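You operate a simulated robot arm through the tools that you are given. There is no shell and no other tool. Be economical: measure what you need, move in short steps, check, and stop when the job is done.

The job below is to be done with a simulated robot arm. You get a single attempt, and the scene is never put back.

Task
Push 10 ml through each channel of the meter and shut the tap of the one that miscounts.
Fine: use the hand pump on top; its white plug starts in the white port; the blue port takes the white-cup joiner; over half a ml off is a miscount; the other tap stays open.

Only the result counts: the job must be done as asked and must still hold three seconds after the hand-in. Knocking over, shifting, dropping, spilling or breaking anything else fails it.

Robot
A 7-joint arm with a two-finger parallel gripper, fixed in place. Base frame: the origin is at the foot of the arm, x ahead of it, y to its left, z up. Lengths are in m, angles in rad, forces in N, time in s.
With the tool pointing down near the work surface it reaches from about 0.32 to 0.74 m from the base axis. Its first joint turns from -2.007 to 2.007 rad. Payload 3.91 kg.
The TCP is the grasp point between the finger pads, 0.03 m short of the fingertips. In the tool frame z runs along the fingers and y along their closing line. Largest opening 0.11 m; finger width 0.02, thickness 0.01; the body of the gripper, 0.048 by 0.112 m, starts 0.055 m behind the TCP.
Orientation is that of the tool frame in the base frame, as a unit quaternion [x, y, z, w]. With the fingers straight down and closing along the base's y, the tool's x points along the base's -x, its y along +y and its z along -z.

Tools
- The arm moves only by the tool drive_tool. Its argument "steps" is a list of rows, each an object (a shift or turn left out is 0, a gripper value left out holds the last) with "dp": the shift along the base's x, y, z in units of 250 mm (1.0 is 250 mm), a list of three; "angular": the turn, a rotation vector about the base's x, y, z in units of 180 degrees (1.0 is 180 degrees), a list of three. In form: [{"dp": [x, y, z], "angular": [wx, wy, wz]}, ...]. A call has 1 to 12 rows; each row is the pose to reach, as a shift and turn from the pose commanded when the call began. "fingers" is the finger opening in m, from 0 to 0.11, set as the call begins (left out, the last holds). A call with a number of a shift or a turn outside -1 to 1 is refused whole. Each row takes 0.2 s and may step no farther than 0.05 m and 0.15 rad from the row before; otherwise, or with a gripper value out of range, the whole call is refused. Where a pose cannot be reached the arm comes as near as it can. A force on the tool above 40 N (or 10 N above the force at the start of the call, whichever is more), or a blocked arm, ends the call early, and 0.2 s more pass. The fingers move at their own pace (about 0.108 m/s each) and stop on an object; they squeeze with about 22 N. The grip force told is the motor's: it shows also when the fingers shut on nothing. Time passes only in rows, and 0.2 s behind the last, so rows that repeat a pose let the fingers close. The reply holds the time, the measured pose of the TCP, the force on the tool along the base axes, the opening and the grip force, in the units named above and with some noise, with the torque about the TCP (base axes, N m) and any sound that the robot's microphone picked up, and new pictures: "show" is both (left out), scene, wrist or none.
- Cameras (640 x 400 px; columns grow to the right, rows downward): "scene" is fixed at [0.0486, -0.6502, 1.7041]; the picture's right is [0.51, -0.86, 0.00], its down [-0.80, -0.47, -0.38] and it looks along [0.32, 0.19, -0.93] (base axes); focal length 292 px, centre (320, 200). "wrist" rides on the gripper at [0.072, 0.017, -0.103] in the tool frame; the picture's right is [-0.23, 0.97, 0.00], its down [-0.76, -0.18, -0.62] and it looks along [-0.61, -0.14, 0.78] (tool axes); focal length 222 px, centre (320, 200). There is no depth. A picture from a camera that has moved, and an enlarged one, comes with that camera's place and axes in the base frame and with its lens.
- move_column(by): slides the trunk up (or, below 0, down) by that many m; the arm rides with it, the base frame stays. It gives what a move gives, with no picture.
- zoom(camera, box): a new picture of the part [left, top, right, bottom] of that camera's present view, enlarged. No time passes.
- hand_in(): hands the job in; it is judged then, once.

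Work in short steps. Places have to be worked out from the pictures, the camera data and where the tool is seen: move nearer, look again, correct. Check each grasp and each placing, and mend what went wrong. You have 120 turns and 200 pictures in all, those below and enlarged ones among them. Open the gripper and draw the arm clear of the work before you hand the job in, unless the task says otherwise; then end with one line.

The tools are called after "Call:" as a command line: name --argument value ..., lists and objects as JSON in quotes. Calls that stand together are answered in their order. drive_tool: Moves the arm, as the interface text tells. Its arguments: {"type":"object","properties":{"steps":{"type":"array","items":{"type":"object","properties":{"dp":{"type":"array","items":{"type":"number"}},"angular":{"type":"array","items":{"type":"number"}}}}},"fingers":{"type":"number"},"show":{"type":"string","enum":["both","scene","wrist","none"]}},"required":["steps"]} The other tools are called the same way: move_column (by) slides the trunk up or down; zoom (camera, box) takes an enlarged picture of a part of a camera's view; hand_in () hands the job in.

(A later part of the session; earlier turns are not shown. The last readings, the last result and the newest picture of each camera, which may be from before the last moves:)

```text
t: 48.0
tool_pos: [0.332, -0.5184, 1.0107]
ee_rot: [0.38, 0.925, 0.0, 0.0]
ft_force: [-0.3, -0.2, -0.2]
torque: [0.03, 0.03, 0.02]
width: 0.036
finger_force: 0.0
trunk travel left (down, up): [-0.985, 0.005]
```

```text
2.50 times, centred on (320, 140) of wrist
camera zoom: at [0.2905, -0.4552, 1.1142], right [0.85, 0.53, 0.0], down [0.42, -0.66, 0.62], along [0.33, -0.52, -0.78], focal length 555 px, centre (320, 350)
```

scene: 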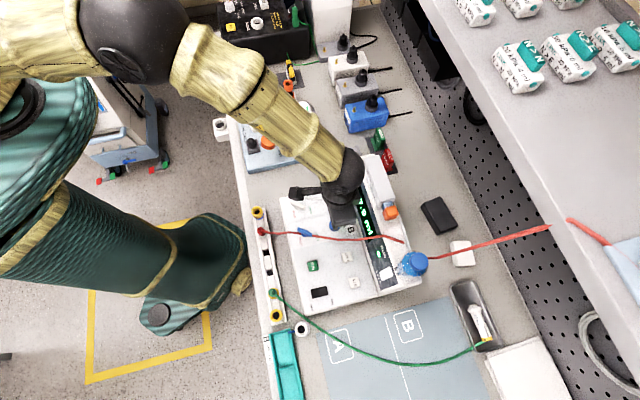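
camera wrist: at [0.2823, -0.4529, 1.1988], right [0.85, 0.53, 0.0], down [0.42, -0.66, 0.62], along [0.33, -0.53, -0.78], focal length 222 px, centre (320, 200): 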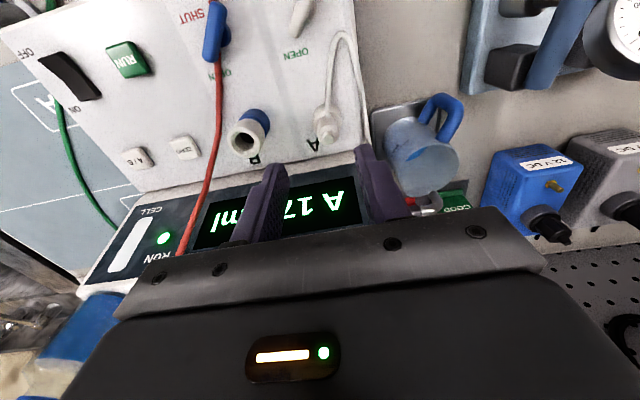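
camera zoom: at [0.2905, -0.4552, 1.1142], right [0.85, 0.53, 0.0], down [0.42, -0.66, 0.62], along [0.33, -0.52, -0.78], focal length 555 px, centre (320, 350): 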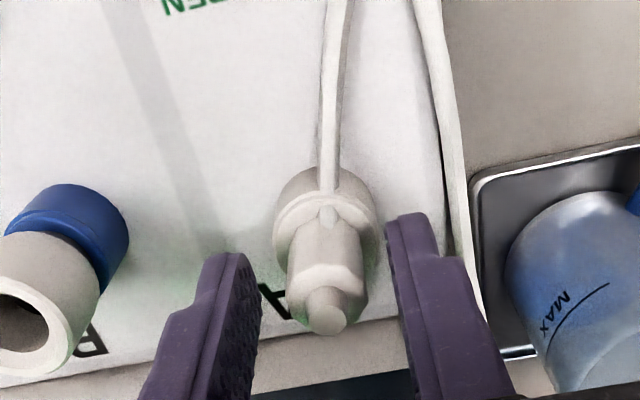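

Straddling the plug. Close the fingers on it.

Call:
drive_tool --steps '[{"dp": [0.004, 0.004, 0]}, {"dp": [0.004, 0.004, 0]}, {"dp": [0.004, 0.004, 0]}]' --fingers 0.005 --show "none"

Call:
zoom --camera "wrist" --box '[220, 60, 420, 220]'

```text
t: 48.8
tool_pos: [0.3318, -0.5196, 1.0099]
ee_rot: [0.38, 0.925, 0.001, 0.0]
ft_force: [-1.6, -0.8, 7.2]
torque: [-0.05, 0.04, -0.02]
width: 0.0176
finger_force: 21.7
trunk travel left (down, up): [-0.985, 0.005]
```

```text
2.50 times, centred on (320, 140) of wrist
camera zoom: at [0.2912, -0.4546, 1.1139], right [0.85, 0.53, 0.0], down [0.42, -0.66, 0.62], along [0.33, -0.53, -0.78], focal length 555 px, centre (320, 350)
```

zoom: 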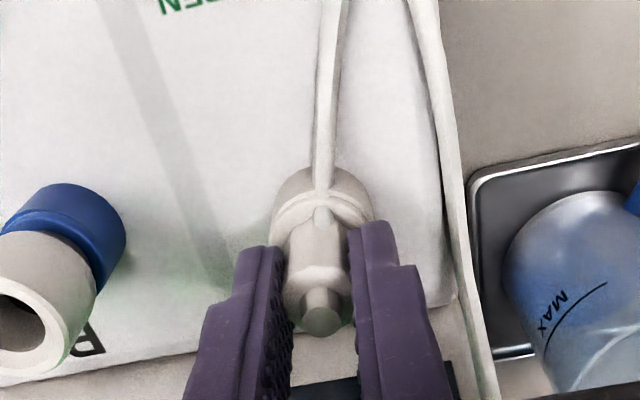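

Plug is gripped (17.6 mm). Pull straight up.

Call:
drive_tool --steps '[{"dp": [0, 0, 0.03]}, {"dp": [0, 0, 0.06]}, {"dp": [0, 0, 0.1]}, {"dp": [0, 0, 0.16]}, {"dp": [0, 0, 0.22]}]' --show "wrist"

Call:
zoom --camera "wrist" --box '[220, 60, 420, 220]'

```text
t: 50.0
tool_pos: [0.3312, -0.5152, 1.0659]
ee_rot: [0.379, 0.925, 0.001, 0.0]
ft_force: [0.2, -0.7, -0.7]
torque: [0.0, 0.0, 0.01]
width: 0.0172
finger_force: 22.2
trunk travel left (down, up): [-0.985, 0.005]
camera wrist: at [0.2915, -0.4524, 1.1693], right [0.85, 0.53, 0.0], down [0.42, -0.66, 0.62], along [0.33, -0.52, -0.78], focal length 222 px, centre (320, 200)
```

wrist: 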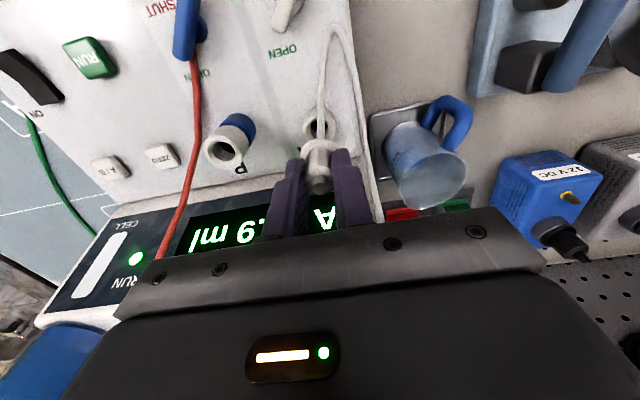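

```text
2.50 times, centred on (320, 140) of wrist
camera zoom: at [0.2915, -0.4524, 1.1693], right [0.85, 0.53, 0.0], down [0.42, -0.66, 0.62], along [0.33, -0.52, -0.78], focal length 555 px, centre (320, 350)
```

zoom: 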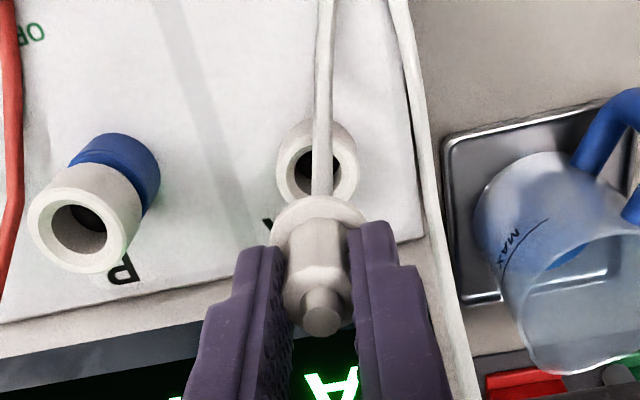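

Plug is out. Raise it, and carry it over the joiner in port B (≈0.269,-0.564).

Call:
drive_tool --steps '[{"dp": [0, 0, 0.1]}, {"dp": [0, 0, 0.17]}, {"dp": [-0.12, -0.09, 0.17]}, {"dp": [-0.25, -0.19, 0.17]}]' --show "wrist"

Call:
zoom --camera "wrist" --box '[220, 60, 420, 220]'

```text
t: 51.0
tool_pos: [0.269, -0.5658, 1.1084]
ee_rot: [0.379, 0.925, 0.002, 0.001]
ft_force: [0.0, -0.5, 0.5]
torque: [0.02, -0.01, 0.0]
width: 0.0172
finger_force: 22.1
trunk travel left (down, up): [-0.985, 0.005]
camera wrist: at [0.2286, -0.5019, 1.2118], right [0.85, 0.53, 0.0], down [0.42, -0.66, 0.62], along [0.33, -0.52, -0.78], focal length 222 px, centre (320, 200)
```

wrist: 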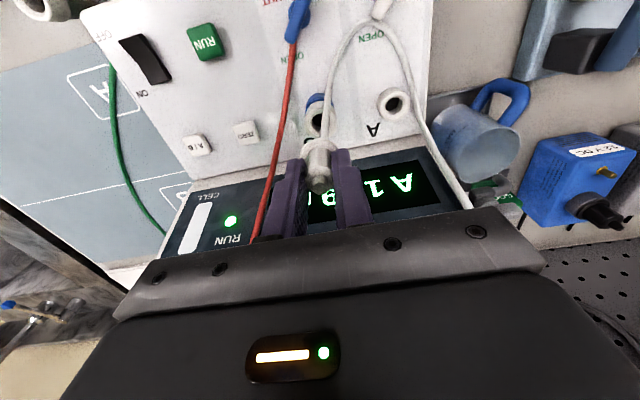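

```text
2.50 times, centred on (320, 140) of wrist
camera zoom: at [0.2286, -0.5019, 1.2118], right [0.85, 0.53, 0.0], down [0.42, -0.66, 0.62], along [0.33, -0.52, -0.78], focal length 555 px, centre (320, 350)
```

zoom: 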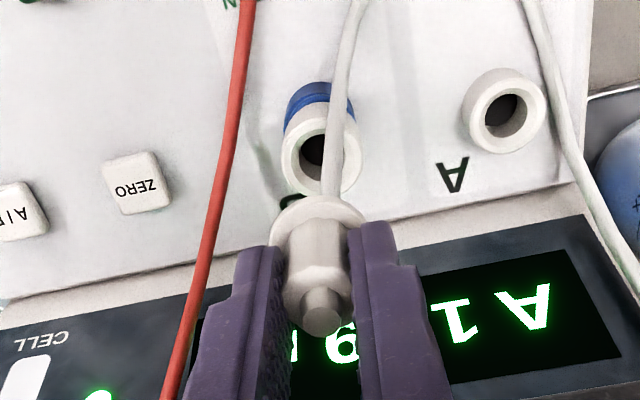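

Joiner is ~2 mm toward the robot from the plug axis; correct and descend partway.

Call:
drive_tool --steps '[{"dp": [-0.002, 0.008, -0.06]}, {"dp": [-0.002, 0.008, -0.12]}]' --show "none"

Call:
zoom --camera "wrist" --box '[240, 80, 400, 220]'

```text
t: 51.6
tool_pos: [0.2705, -0.5643, 1.0786]
ee_rot: [0.379, 0.925, 0.002, 0.0]
ft_force: [0.5, -0.2, -0.7]
torque: [0.01, -0.02, -0.03]
width: 0.0172
finger_force: 22.0
trunk travel left (down, up): [-0.985, 0.005]
```

```text
2.86 times, centred on (320, 150) of wrist
camera zoom: at [0.2296, -0.4996, 1.1816], right [0.85, 0.53, 0.0], down [0.42, -0.66, 0.62], along [0.33, -0.53, -0.78], focal length 635 px, centre (320, 343)
```

zoom: 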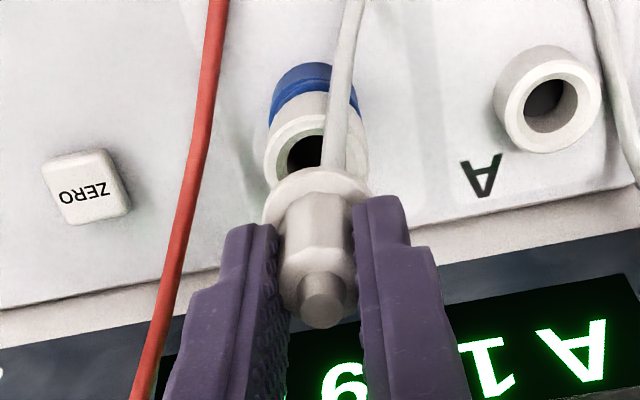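

Aligned. Descend to z≈1.056 first, watching force.

Call:
drive_tool --steps '[{"dp": [-0.002, -0.001, -0.03]}, {"dp": [-0.002, -0.001, -0.06]}, {"dp": [-0.002, -0.001, -0.09]}]' --show "none"

Call:
zoom --camera "wrist" --box '[240, 80, 400, 220]'

```text
t: 52.4
tool_pos: [0.2708, -0.5633, 1.0551]
ee_rot: [0.38, 0.925, 0.001, -0.001]
ft_force: [-0.4, 0.3, 0.3]
torque: [0.02, 0.01, -0.06]
width: 0.0172
finger_force: 22.2
trunk travel left (down, up): [-0.985, 0.005]
```

```text
2.86 times, centred on (320, 150) of wrist
camera zoom: at [0.2301, -0.5003, 1.158], right [0.85, 0.53, 0.0], down [0.42, -0.66, 0.62], along [0.33, -0.52, -0.78], focal length 635 px, centre (320, 343)
```

zoom: 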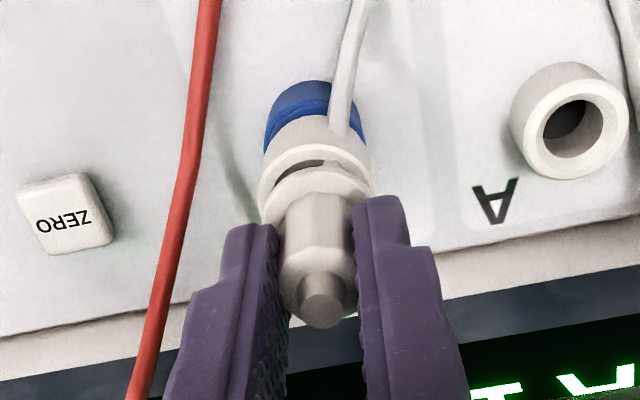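

Lined up; insert the last ~8 mm slowly.

Call:
drive_tool --steps '[{"dp": [-0.002, -0.001, -0.01]}, {"dp": [-0.002, -0.001, -0.02]}, {"dp": [-0.002, -0.001, -0.03]}, {"dp": [-0.002, -0.001, -0.036]}]' --show "none"

Call:
zoom --camera "wrist" --box '[240, 80, 400, 220]'

```text
t: 53.4
tool_pos: [0.2685, -0.5659, 1.0456]
ee_rot: [0.379, 0.925, 0.001, 0.001]
ft_force: [0.2, 0.2, 1.4]
torque: [-0.03, -0.01, -0.03]
width: 0.0173
finger_force: 22.1
trunk travel left (down, up): [-0.985, 0.005]
```

```text
2.86 times, centred on (320, 150) of wrist
camera zoom: at [0.2285, -0.5011, 1.1496], right [0.85, 0.53, 0.0], down [0.42, -0.66, 0.62], along [0.33, -0.53, -0.78], focal length 635 px, centre (320, 343)
```

zoom: 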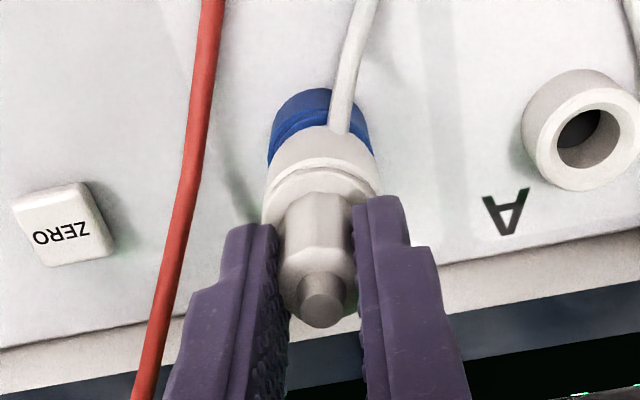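

Almost flush; press until it bottoms.

Call:
drive_tool --steps '[{"dp": [0, 0, -0.008]}, {"dp": [0, 0, -0.016]}, {"dp": [0, 0, -0.022]}]' --show "none"

Call:
zoom --camera "wrist" --box '[240, 80, 400, 220]'

```text
t: 54.2
tool_pos: [0.2689, -0.5644, 1.0411]
ee_rot: [0.379, 0.925, 0.0, 0.001]
ft_force: [1.8, -2.0, 17.0]
torque: [-0.1, -0.1, 0.05]
width: 0.018
finger_force: 21.9
trunk travel left (down, up): [-0.985, 0.005]
```

```text
2.86 times, centred on (320, 150) of wrist
camera zoom: at [0.2282, -0.5006, 1.1442], right [0.85, 0.53, 0.0], down [0.42, -0.66, 0.62], along [0.33, -0.53, -0.78], focal length 635 px, centre (320, 343)
```

zoom: 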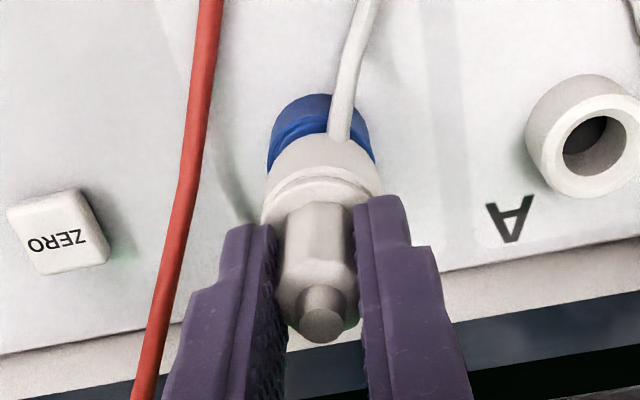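

Plug bottomed firmly in the joiner. Release, rise, and move to above the A/B button (≈0.165,-0.682) with fingers closed.

Call:
drive_tool --steps '[{"dp": [0, 0, 0.01]}, {"dp": [0, 0, 0.01]}, {"dp": [0, 0, 0.1]}, {"dp": [0, 0, 0.25]}, {"dp": [0, 0, 0.4]}, {"dp": [-0.13, -0.15, 0.4]}, {"dp": [-0.26, -0.3, 0.4]}, {"dp": [-0.39, -0.42, 0.4]}]' --fingers 0.036 --show "both"

Call:
zoom --camera "wrist" --box '[220, 40, 440, 200]'

Call:
zoom --camera "scene" --box '[280, 160, 400, 300]'

```text
t: 56.0
tool_pos: [0.1743, -0.6686, 1.1388]
ee_rot: [0.379, 0.925, 0.002, -0.001]
ft_force: [-1.2, 0.2, -0.4]
torque: [0.0, -0.03, 0.05]
width: 0.0362
finger_force: 0.0
trunk travel left (down, up): [-0.985, 0.005]
camera wrist: at [0.1331, -0.6048, 1.2434], right [0.85, 0.53, 0.0], down [0.42, -0.66, 0.62], along [0.33, -0.52, -0.78], focal length 222 px, centre (320, 200)
```

scene: 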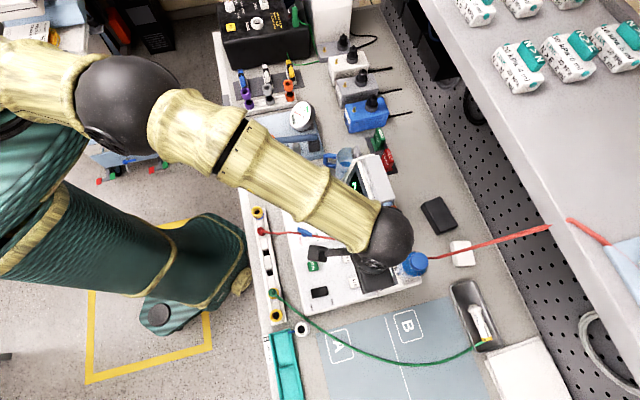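
wrist: 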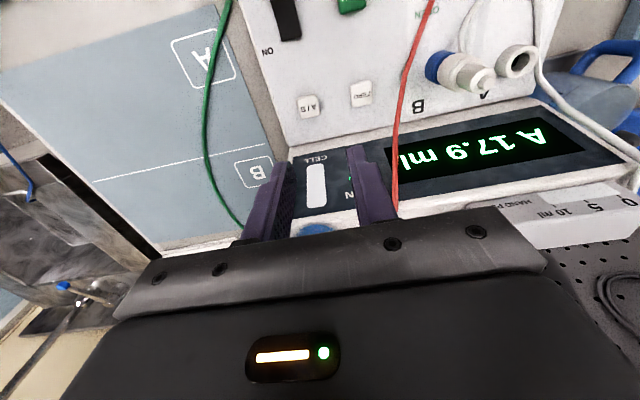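

```text
2.50 times, centred on (330, 120) of wrist
camera zoom: at [0.1331, -0.6048, 1.2434], right [0.85, 0.53, 0.0], down [0.42, -0.66, 0.62], along [0.33, -0.52, -0.78], focal length 555 px, centre (295, 400)
```

zoom: 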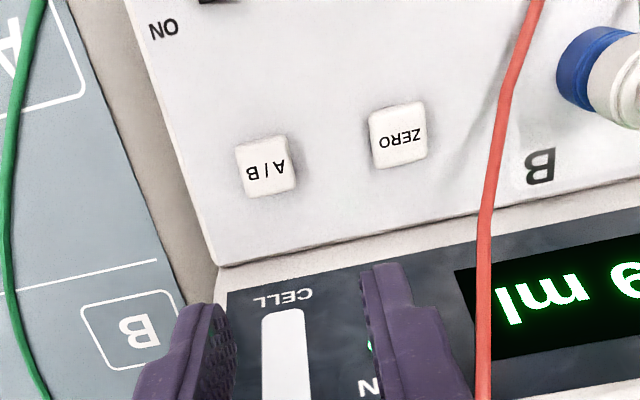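

```text
2.86 times, centred on (340, 230) of scene
camera zoom: at [0.0486, -0.6502, 1.7041], right [0.51, -0.86, 0.0], down [-0.8, -0.47, -0.38], along [0.32, 0.19, -0.93], focal length 834 px, centre (263, 114)
```

zoom: 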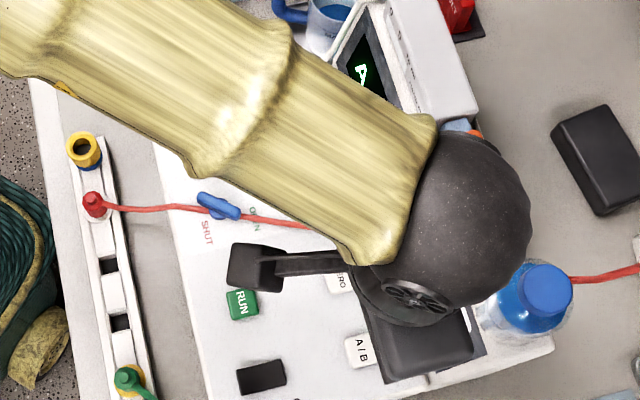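

The plug sits in the joiner. The bottle is close behind the A/B button, so I lean the tool 0.2 rad to keep the wrist clear, close the fingers and lower above the button.

Call:
drive_tool --steps '[{"dp": [-0.052, -0.034, 0], "angular": [-0.022, -0.022, 0]}, {"dp": [-0.052, -0.034, 0], "angular": [-0.045, -0.045, 0]}, {"dp": [-0.052, -0.034, -0.18], "angular": [-0.045, -0.045, 0]}, {"dp": [-0.052, -0.034, -0.36], "angular": [-0.045, -0.045, 0]}, {"dp": [-0.052, -0.034, -0.48], "angular": [-0.045, -0.045, 0]}]' --fingers 0 --show "both"

Call:
zoom --camera "wrist" --box '[220, 60, 420, 220]'

```text
t: 57.2
tool_pos: [0.1592, -0.6762, 1.0193]
ee_rot: [0.377, 0.921, -0.037, 0.092]
ft_force: [0.2, -0.5, 0.8]
torque: [0.03, 0.04, 0.0]
width: 0.0
finger_force: 22.6
trunk travel left (down, up): [-0.985, 0.005]
camera wrist: at [0.1056, -0.599, 1.1068], right [0.84, 0.54, 0.04], down [0.32, -0.56, 0.76], along [0.43, -0.63, -0.65], focal length 222 px, centre (320, 200)
```

scene: 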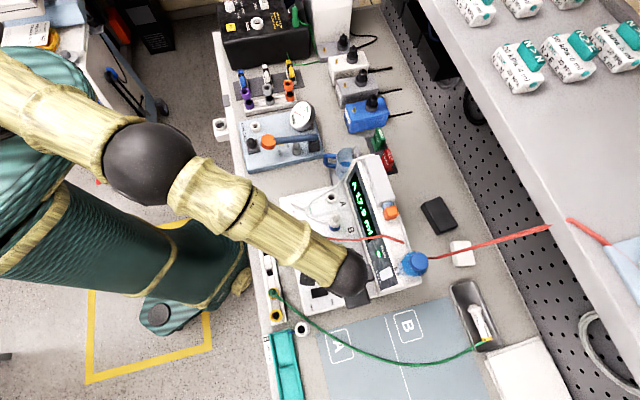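
wrist: 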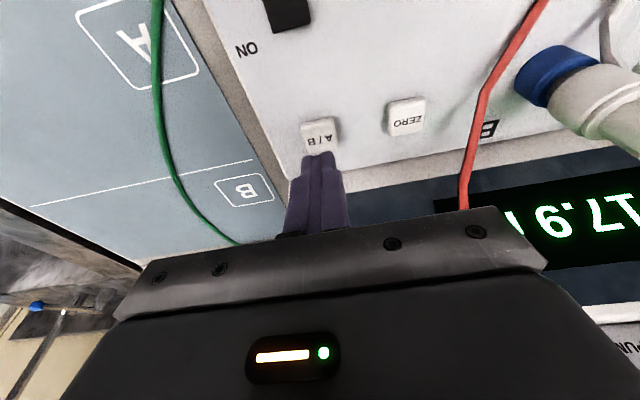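

```text
2.50 times, centred on (320, 140) of wrist
camera zoom: at [0.1056, -0.599, 1.1068], right [0.84, 0.54, 0.04], down [0.32, -0.56, 0.76], along [0.43, -0.63, -0.65], focal length 555 px, centre (320, 350)
```

zoom: 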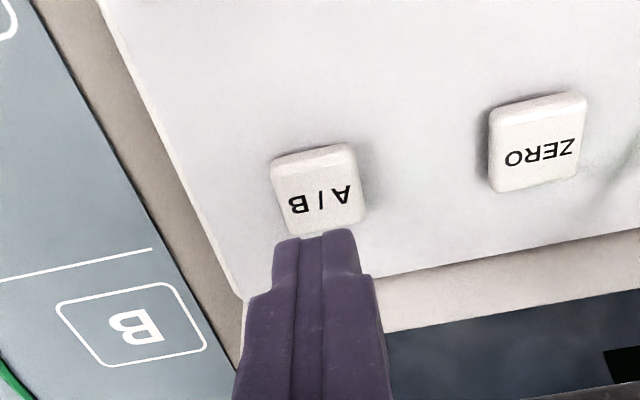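

Tip is right above the A/B button. Lower, then press gently.

Call:
drive_tool --steps '[{"dp": [0.003, -0.003, -0.05]}, {"dp": [0.004, -0.004, -0.08]}, {"dp": [0.004, -0.004, -0.1]}, {"dp": [0.004, -0.004, -0.112]}]' --show "none"

Call:
zoom --camera "scene" --box '[320, 140, 440, 290]'

```text
t: 58.2
tool_pos: [0.1591, -0.6779, 0.9905]
ee_rot: [0.377, 0.921, -0.038, 0.092]
ft_force: [0.3, -0.4, 1.3]
torque: [0.02, -0.02, -0.02]
width: 0.0
finger_force: 22.1
trunk travel left (down, up): [-0.985, 0.005]
```

```text
2.67 times, centred on (380, 215) of scene
camera zoom: at [0.0486, -0.6502, 1.7041], right [0.51, -0.86, 0.0], down [-0.8, -0.47, -0.38], along [0.32, 0.19, -0.93], focal length 778 px, centre (160, 160)
```

zoom: 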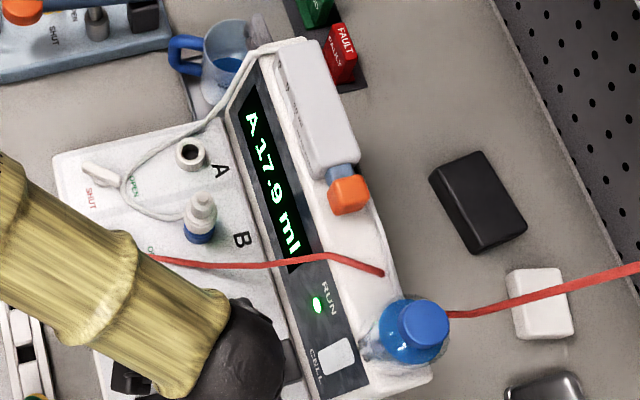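

Not yet touching. Continue in small steps.

Call:
drive_tool --steps '[{"dp": [0.003, -0.001, -0.01]}, {"dp": [0.003, -0.001, -0.02]}, {"dp": [0.003, -0.001, -0.03]}, {"dp": [0.003, -0.001, -0.04]}]' --show "none"

Call:
zoom --camera "scene" --box '[320, 140, 440, 290]'

```text
t: 59.2
tool_pos: [0.1592, -0.6799, 0.9838]
ee_rot: [0.378, 0.92, -0.039, 0.093]
ft_force: [-2.7, 4.9, 19.2]
torque: [0.19, 0.14, 0.01]
width: 0.0001
finger_force: 22.6
trunk travel left (down, up): [-0.985, 0.005]
heard: click
```

```text
2.67 times, centred on (380, 215) of scene
camera zoom: at [0.0486, -0.6502, 1.7041], right [0.51, -0.86, 0.0], down [-0.8, -0.47, -0.38], along [0.32, 0.19, -0.93], focal length 778 px, centre (160, 160)
```

zoom: 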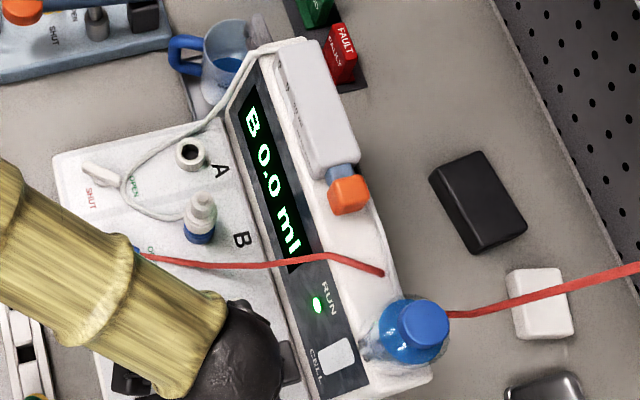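

Click heard; display shows B 0.0 ml. Now back off and return to the pump knob, squaring the tool first.

Call:
drive_tool --steps '[{"dp": [0, 0, 0.12]}, {"dp": [-0.02, 0.02, 0.3]}, {"dp": [-0.02, 0.04, 0.48], "angular": [0.022, 0.022, 0]}, {"dp": [0.02, 0.08, 0.66], "angular": [0.045, 0.045, 0]}, {"dp": [0.12, 0.15, 0.82], "angular": [0.045, 0.045, 0]}, {"dp": [0.24, 0.22, 0.9], "angular": [0.045, 0.045, 0]}, {"dp": [0.36, 0.29, 0.9], "angular": [0.045, 0.045, 0]}]' --fingers 0.05 --show "none"

Call:
drive_tool --steps '[{"dp": [0.02, -0.01, 0], "angular": [0, 0, -0.0455]}, {"dp": [0.04, -0.02, 0], "angular": [0, 0, -0.091]}, {"dp": [0.06, -0.03, 0], "angular": [0, 0, -0.1365]}, {"dp": [0.08, -0.04, 0], "angular": [0, 0, -0.182]}, {"dp": [0.1, -0.05, 0], "angular": [0, 0, -0.2275]}, {"dp": [0.12, -0.06, 0], "angular": [0, 0, -0.273]}, {"dp": [0.14, -0.07, 0], "angular": [0, 0, -0.3185]}, {"dp": [0.16, -0.08, 0], "angular": [0, 0, -0.364]}, {"dp": [0.18, -0.09, 0], "angular": [0, 0, -0.4095]}, {"dp": [0.19, -0.1, 0], "angular": [0, 0, -0.455]}, {"dp": [0.2, -0.1, 0], "angular": [0, 0, -0.5]}]' --show "both"

```text
refused: row 5 steps farther than a row can; nothing moved
```

```text
t: 60.5
tool_pos: [0.1829, -0.6905, 0.986]
ee_rot: [0.689, 0.719, -0.071, 0.068]
ft_force: [-8.5, 18.2, 23.9]
torque: [-1.16, -1.05, 0.98]
width: 0.0
finger_force: 22.1
trunk travel left (down, up): [-0.985, 0.005]
stopped in row 6: the force on the tool passed its limit at 55 N (the readings are from after the stop); the commanded pose is now the measured one
camera wrist: at [0.1955, -0.5972, 1.0729], right [0.98, -0.18, 0.04], down [-0.15, -0.63, 0.76], along [-0.11, -0.75, -0.65], focal length 222 px, centre (320, 200)
```

scene: 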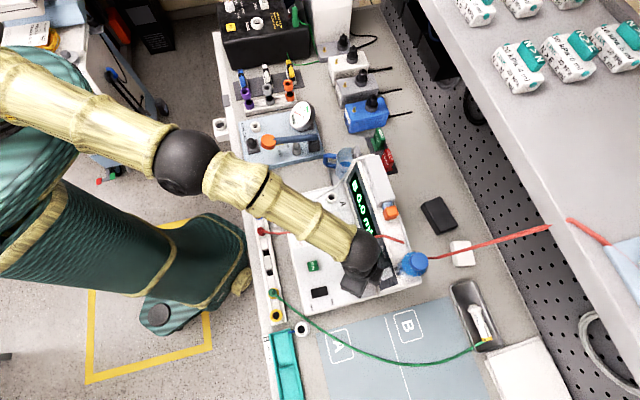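
wrist: 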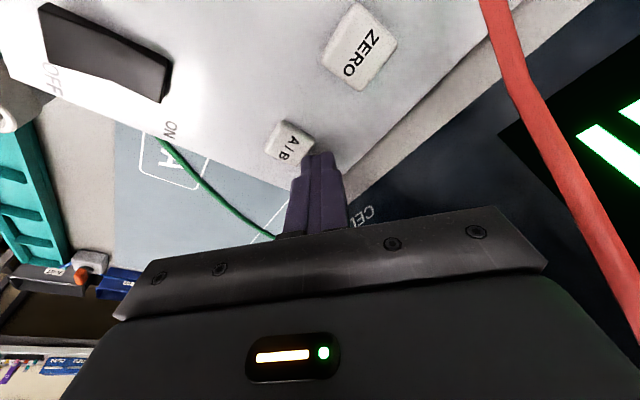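

That first call was refused and the second ran low — I should not have chained them. I lift straight up now and check that nothing shifted.

Call:
drive_tool --steps '[{"dp": [-0.01, 0.01, 0.05]}, {"dp": [-0.02, 0.03, 0.2]}, {"dp": [-0.02, 0.05, 0.38]}, {"dp": [-0.02, 0.06, 0.56]}, {"dp": [-0.02, 0.08, 0.74]}]' --show "both"

Call:
zoom --camera "scene" --box '[320, 140, 440, 290]'

```text
t: 61.8
tool_pos: [0.1762, -0.6724, 1.1634]
ee_rot: [0.689, 0.719, -0.068, 0.066]
ft_force: [-0.5, -0.2, -0.2]
torque: [0.01, -0.01, 0.02]
width: 0.0
finger_force: 21.9
trunk travel left (down, up): [-0.985, 0.005]
camera wrist: at [0.1904, -0.5815, 1.2507], right [0.98, -0.18, 0.04], down [-0.15, -0.64, 0.76], along [-0.12, -0.75, -0.65], focal length 222 px, centre (320, 200)
```

scene: 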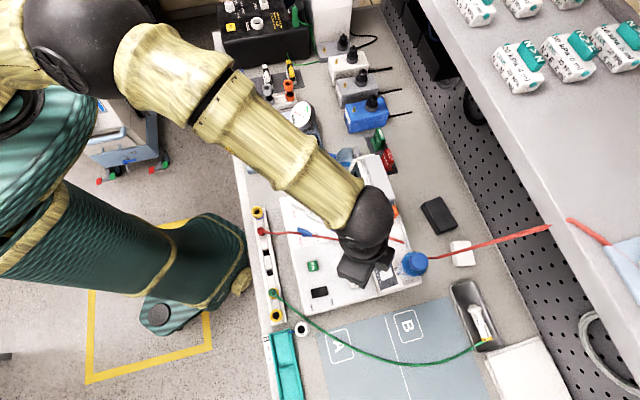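
wrist: 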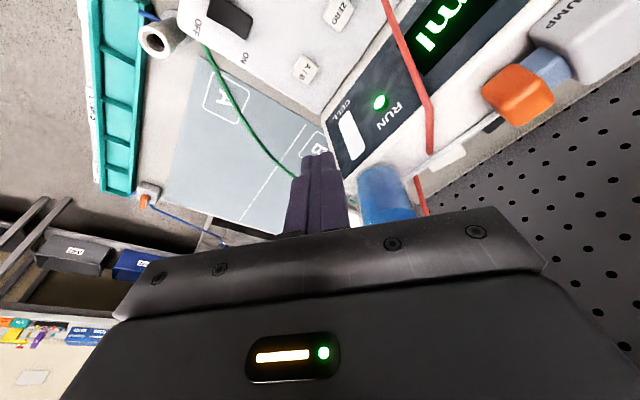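

```text
2.67 times, centred on (380, 215) of scene
camera zoom: at [0.0486, -0.6502, 1.7041], right [0.51, -0.86, 0.0], down [-0.8, -0.47, -0.38], along [0.32, 0.19, -0.93], focal length 778 px, centre (160, 160)
```

zoom: 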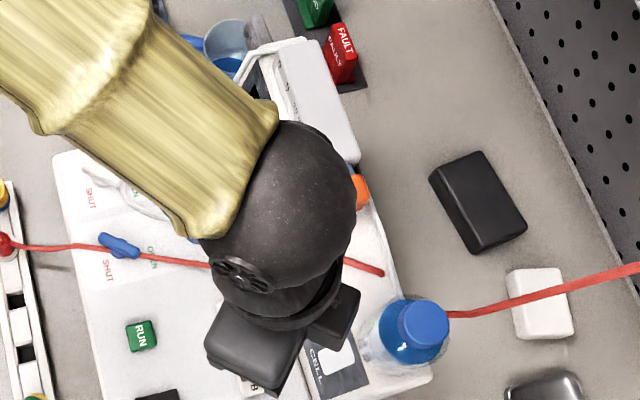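

Meter and bottle are where they were, nothing disturbed. Square the tool and move away toward the knob side.

Call:
drive_tool --steps '[{"dp": [0.06, 0.06, 0.1], "angular": [0.03, 0.001, 0]}, {"dp": [0.16, 0.16, 0.16], "angular": [0.0605, 0.002, 0]}, {"dp": [0.28, 0.26, 0.2], "angular": [0.0605, 0.002, 0]}]' --fingers 0.05 --show "none"

```text
t: 62.5
tool_pos: [0.2492, -0.6086, 1.2145]
ee_rot: [0.692, 0.722, -0.003, 0.0]
ft_force: [0.6, 0.4, 0.5]
torque: [-0.01, 0.04, 0.0]
width: 0.0501
finger_force: 0.0
trunk travel left (down, up): [-0.985, 0.005]
```

Squared. Now turn the rest of the way about z.

Call:
drive_tool --steps '[{"dp": [0.03, -0.02, 0], "angular": [0, 0, -0.0436]}, {"dp": [0.06, -0.04, 0], "angular": [0, 0, -0.0872]}, {"dp": [0.09, -0.06, 0], "angular": [0, 0, -0.1308]}, {"dp": [0.12, -0.08, 0], "angular": [0, 0, -0.1744]}, {"dp": [0.15, -0.1, 0], "angular": [0, 0, -0.218]}, {"dp": [0.16, -0.11, 0], "angular": [0, 0, -0.2617]}]' --show "none"

```text
t: 64.0
tool_pos: [0.2899, -0.6357, 1.2148]
ee_rot: [0.924, 0.383, -0.002, -0.002]
ft_force: [0.3, 0.4, -0.9]
torque: [0.0, 0.0, -0.03]
width: 0.05
finger_force: 0.0
trunk travel left (down, up): [-0.985, 0.005]
```

Now tilt 0.3 rad and go to the hover point used before (0.304,-0.669,1.176).

Call:
drive_tool --steps '[{"dp": [0.01, -0.03, -0.03], "angular": [-0.033, -0.033, 0]}, {"dp": [0.03, -0.08, -0.08], "angular": [-0.066, -0.066, 0]}, {"dp": [0.0576, -0.1332, -0.155], "angular": [-0.0675, -0.0675, 0]}]' --show "wrist"

Call:
zoom --camera "wrist" --box '[220, 60, 420, 220]'

```text
t: 64.8
tool_pos: [0.305, -0.6678, 1.1768]
ee_rot: [0.913, 0.38, 0.055, 0.136]
ft_force: [-0.5, -1.1, 0.1]
torque: [-0.02, 0.01, 0.02]
width: 0.0504
finger_force: 0.0
trunk travel left (down, up): [-0.985, 0.005]
camera wrist: at [0.3453, -0.6055, 1.2804], right [0.5, -0.82, 0.28], down [-0.79, -0.29, 0.55], along [-0.36, -0.5, -0.79], focal length 222 px, centre (320, 200)
```

wrist: 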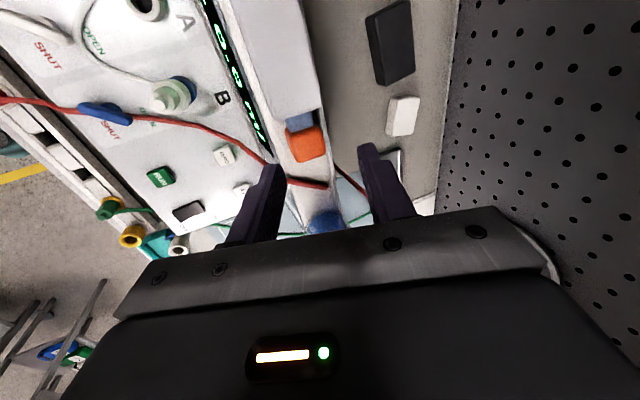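

```text
2.50 times, centred on (320, 140) of wrist
camera zoom: at [0.3453, -0.6055, 1.2804], right [0.5, -0.82, 0.28], down [-0.79, -0.29, 0.55], along [-0.36, -0.5, -0.79], focal length 555 px, centre (320, 350)
```

zoom: 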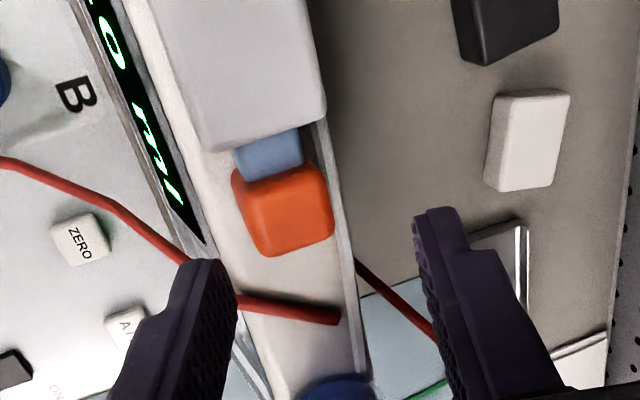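

Same view as before the last grip. Descend straight as before.

Call:
drive_tool --steps '[{"dp": [-0.003, -0.003, -0.1]}, {"dp": [-0.003, -0.003, -0.205]}]' --show "none"

```text
t: 65.3
tool_pos: [0.3014, -0.6696, 1.1264]
ee_rot: [0.913, 0.381, 0.055, 0.137]
ft_force: [-0.2, -0.3, 0.8]
torque: [0.01, 0.01, 0.01]
width: 0.0502
finger_force: 0.1
trunk travel left (down, up): [-0.985, 0.005]
```

Free of contact. Close on the knob.

Call:
drive_tool --steps '[{"dp": [0, 0, 0]}, {"dp": [0, 0, 0]}, {"dp": [0, 0, 0]}]' --fingers 0.015 --show "wrist"

```text
t: 66.2
tool_pos: [0.3044, -0.6711, 1.1275]
ee_rot: [0.912, 0.381, 0.055, 0.139]
ft_force: [16.0, -18.8, 15.9]
torque: [0.57, 0.05, -0.21]
width: 0.0331
finger_force: 45.3
trunk travel left (down, up): [-0.985, 0.005]
camera wrist: at [0.3455, -0.608, 1.2302], right [0.5, -0.81, 0.29], down [-0.79, -0.29, 0.55], along [-0.36, -0.5, -0.79], focal length 222 px, centre (320, 200)
```

wrist: 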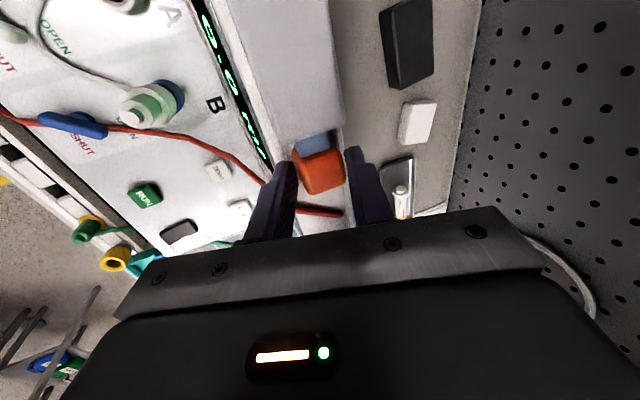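

Gripped (33 mm). Draw out 44 mm.

Call:
drive_tool --steps '[{"dp": [-0.01, -0.018, 0]}, {"dp": [-0.025, -0.033, 0]}, {"dp": [-0.04, -0.048, 0]}, {"dp": [-0.055, -0.063, 0]}, {"dp": [-0.07, -0.078, 0]}, {"dp": [-0.085, -0.092, 0]}, {"dp": [-0.1, -0.106, 0]}, {"dp": [-0.112, -0.12, 0]}, {"dp": [-0.122, -0.13, 0]}]' --show "none"

```text
t: 68.2
tool_pos: [0.2746, -0.7037, 1.1269]
ee_rot: [0.913, 0.38, 0.054, 0.137]
ft_force: [14.3, -15.7, 17.0]
torque: [0.43, 0.56, -0.15]
width: 0.0329
finger_force: 45.2
trunk travel left (down, up): [-0.985, 0.005]
```

No stop yet (44 mm). Continue to the stop.

Call:
drive_tool --steps '[{"dp": [-0.0086, -0.0084, 0]}, {"dp": [-0.0172, -0.0168, 0]}, {"dp": [-0.0258, -0.0252, 0]}, {"dp": [-0.0258, -0.0252, 0]}]' --show "none"

```text
t: 69.2
tool_pos: [0.2718, -0.7051, 1.1258]
ee_rot: [0.912, 0.382, 0.056, 0.136]
ft_force: [28.2, 3.8, 22.1]
torque: [1.35, -0.35, 0.06]
width: 0.0331
finger_force: 44.8
trunk travel left (down, up): [-0.985, 0.005]
```

Hard stop reached (23 N). Push fully in.

Call:
drive_tool --steps '[{"dp": [0.018, 0.0178, 0]}, {"dp": [0.036, 0.0356, 0]}, {"dp": [0.054, 0.0534, 0]}, {"dp": [0.072, 0.0712, 0]}, {"dp": [0.09, 0.089, 0]}, {"dp": [0.108, 0.1068, 0]}, {"dp": [0.126, 0.1246, 0]}, {"dp": [0.138, 0.136, 0]}, {"dp": [0.15, 0.148, 0]}, {"dp": [0.158, 0.156, 0]}, {"dp": [0.168, 0.166, 0]}]' --show "none"

```text
t: 71.5
tool_pos: [0.306, -0.6699, 1.1261]
ee_rot: [0.913, 0.381, 0.054, 0.139]
ft_force: [3.1, -27.6, 16.0]
torque: [0.07, 0.82, -0.42]
width: 0.0331
finger_force: 45.0
trunk travel left (down, up): [-0.985, 0.005]
```

Force along u is about -17 N: at home. Press a touch more, then release and rise to read.

Call:
drive_tool --steps '[{"dp": [0.008, 0.008, 0]}, {"dp": [0.012, 0.012, 0]}, {"dp": [0.0, 0.0, 0]}]' --show "none"

Call:
drive_tool --steps '[{"dp": [0, 0, 0]}, {"dp": [0, 0, 0]}, {"dp": [0, 0, 0.1]}, {"dp": [0, 0, 0.2]}, {"dp": [0, 0, 0.4]}, {"dp": [0, 0, 0.5], "angular": [0.033, 0.033, 0]}, {"dp": [-0.05, 0.1, 0.5], "angular": [0.0665, 0.0665, 0]}]' --fingers 0.055 --show "wrist"

Call:
zoom --camera "scene" --box '[320, 140, 440, 290]'

```text
t: 72.3
tool_pos: [0.3053, -0.6703, 1.1266]
ee_rot: [0.913, 0.379, 0.054, 0.14]
ft_force: [-7.2, -29.5, 15.3]
torque: [-0.36, 1.45, -0.52]
width: 0.0332
finger_force: 45.1
trunk travel left (down, up): [-0.985, 0.005]
```

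```text
t: 74.0
tool_pos: [0.296, -0.6394, 1.2535]
ee_rot: [0.923, 0.385, 0.0, 0.0]
ft_force: [0.1, 0.1, 0.4]
torque: [-0.04, 0.01, 0.03]
width: 0.0549
finger_force: 0.1
trunk travel left (down, up): [-0.985, 0.005]
camera wrist: at [0.3584, -0.5983, 1.3559], right [0.53, -0.85, 0.0], down [-0.66, -0.42, 0.63], along [-0.53, -0.33, -0.78], focal length 222 px, centre (320, 200)
```

wrist: 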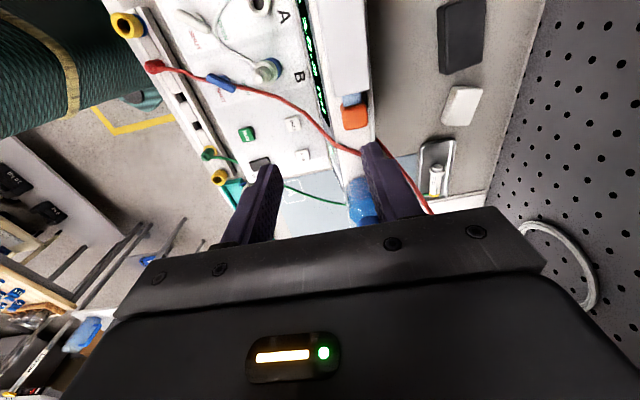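

```text
2.67 times, centred on (380, 215) of scene
camera zoom: at [0.0486, -0.6502, 1.7041], right [0.51, -0.86, 0.0], down [-0.8, -0.47, -0.38], along [0.32, 0.19, -0.93], focal length 778 px, centre (160, 160)
```

zoom: 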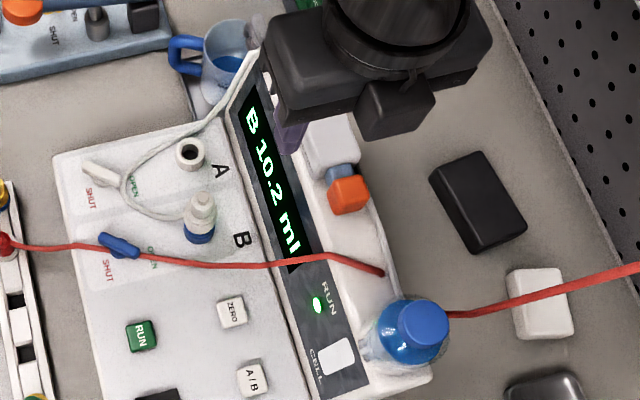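

B counts 10.2 ml for a full stroke, so B is fine and A (9.2, 8.7) miscounts: tap A must be shut. I move over tap A, turning the tool to φ≈-90° to look at its lever.

Call:
drive_tool --steps '[{"dp": [-0.02, 0.1, 0], "angular": [0, 0, 0.0415]}, {"dp": [-0.04, 0.24, 0], "angular": [0, 0, 0.083]}, {"dp": [-0.06, 0.38, 0], "angular": [0, 0, 0.1245]}, {"dp": [-0.09, 0.52, -0.05], "angular": [0, 0, 0.166]}, {"dp": [-0.11, 0.64, -0.15], "angular": [0, 0, 0.2075]}, {"dp": [-0.13, 0.72, -0.3], "angular": [0, 0, 0.248]}, {"dp": [-0.13, 0.74, -0.45], "angular": [0, 0, 0.248]}, {"dp": [-0.13, 0.74, -0.6], "angular": [0, 0, 0.248]}]' --show "wrist"

Call:
zoom --camera "wrist" --box '[200, 60, 440, 220]'

Call:
zoom --camera "scene" --box '[270, 160, 370, 260]'

```text
t: 75.8
tool_pos: [0.2589, -0.4564, 1.101]
ee_rot: [0.707, 0.707, -0.001, 0.0]
ft_force: [0.0, -0.2, -0.1]
torque: [0.01, -0.01, 0.0]
width: 0.0549
finger_force: 0.0
trunk travel left (down, up): [-0.985, 0.005]
camera wrist: at [0.2756, -0.3835, 1.204], right [0.97, -0.23, 0.0], down [-0.18, -0.76, 0.62], along [-0.14, -0.61, -0.78], focal length 222 px, centre (320, 200)
```

wrist: 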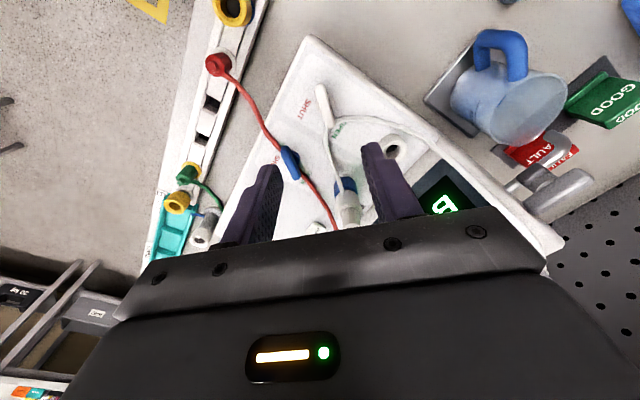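

```text
2.50 times, centred on (320, 140) of wrist
camera zoom: at [0.2756, -0.3835, 1.204], right [0.97, -0.23, 0.0], down [-0.18, -0.76, 0.62], along [-0.14, -0.61, -0.78], focal length 555 px, centre (320, 350)
```

zoom: 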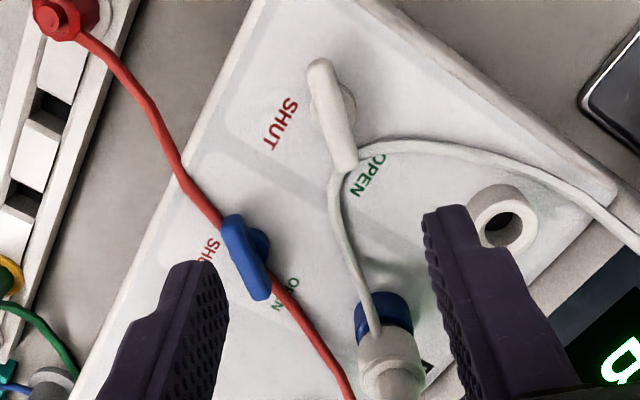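

```text
4.00 times, centred on (320, 210) of scene
camera zoom: at [0.0486, -0.6502, 1.7041], right [0.51, -0.86, 0.0], down [-0.8, -0.47, -0.38], along [0.32, 0.19, -0.93], focal length 1167 px, centre (320, 160)
```

zoom: 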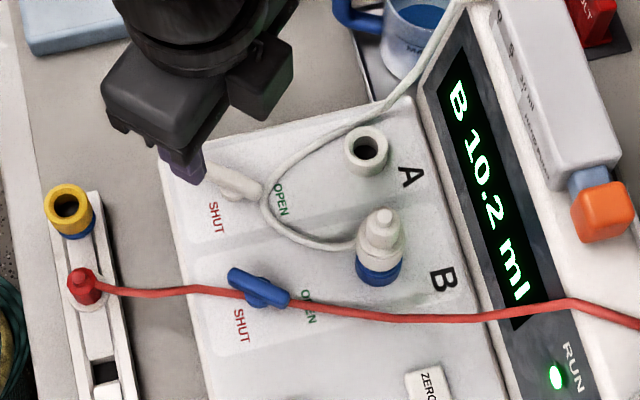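

Tap A's lever is a bar along the base y axis, centred ≈(0.266,-0.4525), top z≈0.962; SHUT lies 90° clockwise. I come down above it with fingers at 34 mm and check.

Call:
drive_tool --steps '[{"dp": [0.02, 0.01, -0.12]}, {"dp": [0.028, 0.016, -0.26]}, {"dp": [0.028, 0.016, -0.36]}]' --fingers 0.034 --show "none"

Call:
zoom --camera "wrist" --box '[220, 60, 420, 220]'

```text
t: 76.5
tool_pos: [0.2692, -0.4508, 1.0118]
ee_rot: [0.708, 0.706, -0.001, 0.001]
ft_force: [-0.6, 0.1, 0.3]
torque: [-0.01, -0.03, 0.02]
width: 0.034
finger_force: 0.1
trunk travel left (down, up): [-0.985, 0.005]
```

```text
2.50 times, centred on (320, 140) of wrist
camera zoom: at [0.2867, -0.3781, 1.1155], right [0.97, -0.23, 0.0], down [-0.18, -0.76, 0.62], along [-0.14, -0.61, -0.78], focal length 555 px, centre (320, 350)
```

zoom: 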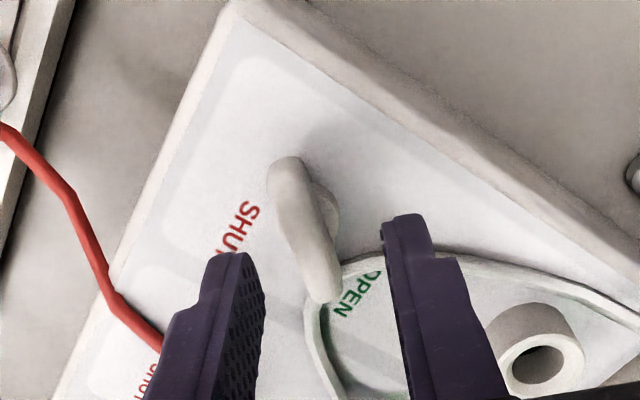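

Bar is ~3.5 mm toward -x of the tool centre. Correct and descend to z≈0.982.

Call:
drive_tool --steps '[{"dp": [-0.014, 0, -0.03]}, {"dp": [-0.014, 0, -0.08]}, {"dp": [-0.014, 0, -0.118]}]' --show "none"

Call:
zoom --camera "wrist" --box '[220, 60, 420, 220]'

```text
t: 77.3
tool_pos: [0.2658, -0.4522, 0.9814]
ee_rot: [0.708, 0.706, -0.001, 0.0]
ft_force: [0.4, -0.3, -0.1]
torque: [-0.01, 0.02, -0.01]
width: 0.034
finger_force: 0.0
trunk travel left (down, up): [-0.985, 0.005]
```

```text
2.50 times, centred on (320, 140) of wrist
camera zoom: at [0.2822, -0.3783, 1.086], right [0.97, -0.23, 0.0], down [-0.18, -0.76, 0.62], along [-0.14, -0.61, -0.78], focal length 555 px, centre (320, 350)
```

zoom: 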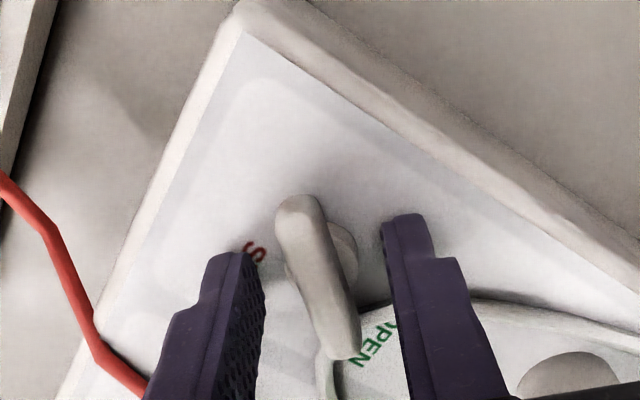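

The bar sits centred between the fingers, aligned with y. Close on it.

Call:
drive_tool --steps '[{"dp": [0, 0, 0]}, {"dp": [0, 0, 0]}, {"dp": [0, 0, 0]}]' --fingers 0.002 --show "none"

Call:
zoom --camera "wrist" --box '[220, 60, 420, 220]'

```text
t: 78.2
tool_pos: [0.2655, -0.4523, 0.9822]
ee_rot: [0.708, 0.706, -0.001, 0.0]
ft_force: [2.0, -0.9, 0.2]
torque: [-0.05, -0.09, -0.03]
width: 0.019
finger_force: 45.2
trunk travel left (down, up): [-0.985, 0.005]
```

```text
2.50 times, centred on (320, 140) of wrist
camera zoom: at [0.2827, -0.3782, 1.086], right [0.97, -0.23, 0.0], down [-0.18, -0.76, 0.62], along [-0.14, -0.61, -0.78], focal length 555 px, centre (320, 350)
```

zoom: 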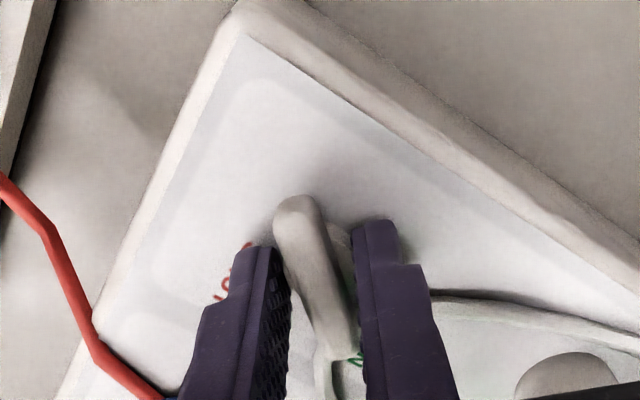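

19 mm is the round stem, not the bar. I open slightly, raise 6 mm and re-grip so the pads hold the bar itself.

Call:
drive_tool --steps '[{"dp": [0, 0, 0]}, {"dp": [0, 0, 0.012]}, {"dp": [0, 0, 0.024]}]' --fingers 0.028 --show "none"

Call:
drive_tool --steps '[{"dp": [0, 0, 0]}, {"dp": [0, 0, 0]}, {"dp": [0, 0, 0]}]' --fingers 0.002 --show "none"

Call:
zoom --camera "wrist" --box '[220, 60, 420, 220]'

```text
t: 79.0
tool_pos: [0.2658, -0.4521, 0.9881]
ee_rot: [0.707, 0.707, -0.001, 0.001]
ft_force: [0.4, 0.6, 0.6]
torque: [0.01, 0.01, 0.0]
width: 0.0279
finger_force: 0.0
trunk travel left (down, up): [-0.985, 0.005]
```

```text
t: 79.8
tool_pos: [0.2657, -0.4528, 0.988]
ee_rot: [0.708, 0.707, -0.001, 0.001]
ft_force: [0.9, 0.3, -1.9]
torque: [-0.08, -0.01, -0.04]
width: 0.0188
finger_force: 45.3
trunk travel left (down, up): [-0.985, 0.005]
```

```text
2.50 times, centred on (320, 140) of wrist
camera zoom: at [0.2827, -0.3782, 1.0913], right [0.97, -0.23, 0.0], down [-0.18, -0.76, 0.62], along [-0.14, -0.61, -0.78], focal length 555 px, centre (320, 350)
```

zoom: 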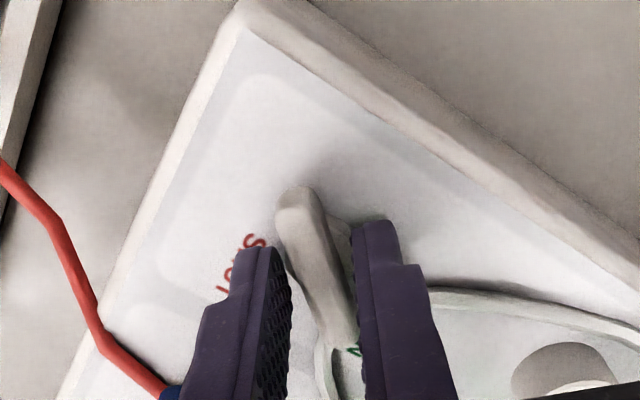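

Still the stem. Raise another 7 mm and try again.

Call:
drive_tool --steps '[{"dp": [0, 0, 0]}, {"dp": [0, 0, 0.014]}, {"dp": [0, 0, 0.028]}]' --fingers 0.028 --show "none"

Call:
drive_tool --steps '[{"dp": [0, 0, 0]}, {"dp": [0, 0, 0]}, {"dp": [0, 0, 0]}]' --fingers 0.002 --show "none"

Call:
zoom --camera "wrist" --box '[220, 60, 420, 220]'

```text
t: 80.5
tool_pos: [0.2663, -0.4508, 0.9955]
ee_rot: [0.708, 0.706, -0.001, 0.001]
ft_force: [-0.3, -0.3, -0.1]
torque: [0.03, -0.03, 0.0]
width: 0.0279
finger_force: 0.1
trunk travel left (down, up): [-0.985, 0.005]
```

```text
t: 81.3
tool_pos: [0.2661, -0.4516, 0.9948]
ee_rot: [0.707, 0.707, 0.0, 0.001]
ft_force: [-2.1, -0.5, 1.3]
torque: [-0.06, 0.08, 0.01]
width: 0.0109
finger_force: 45.3
trunk travel left (down, up): [-0.985, 0.005]
```

```text
2.50 times, centred on (320, 140) of wrist
camera zoom: at [0.2827, -0.3779, 1.0981], right [0.97, -0.23, 0.0], down [-0.18, -0.76, 0.62], along [-0.14, -0.61, -0.78], focal length 555 px, centre (320, 350)
```

zoom: 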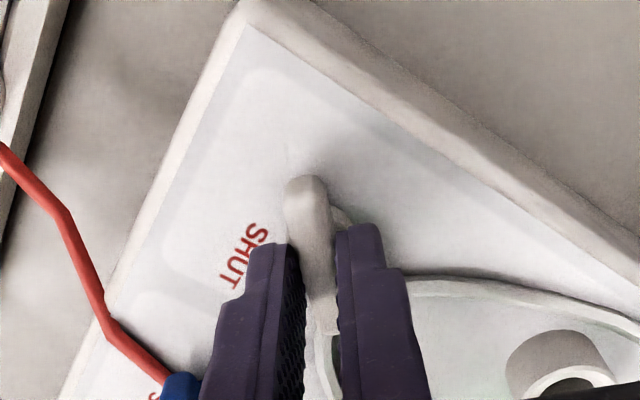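

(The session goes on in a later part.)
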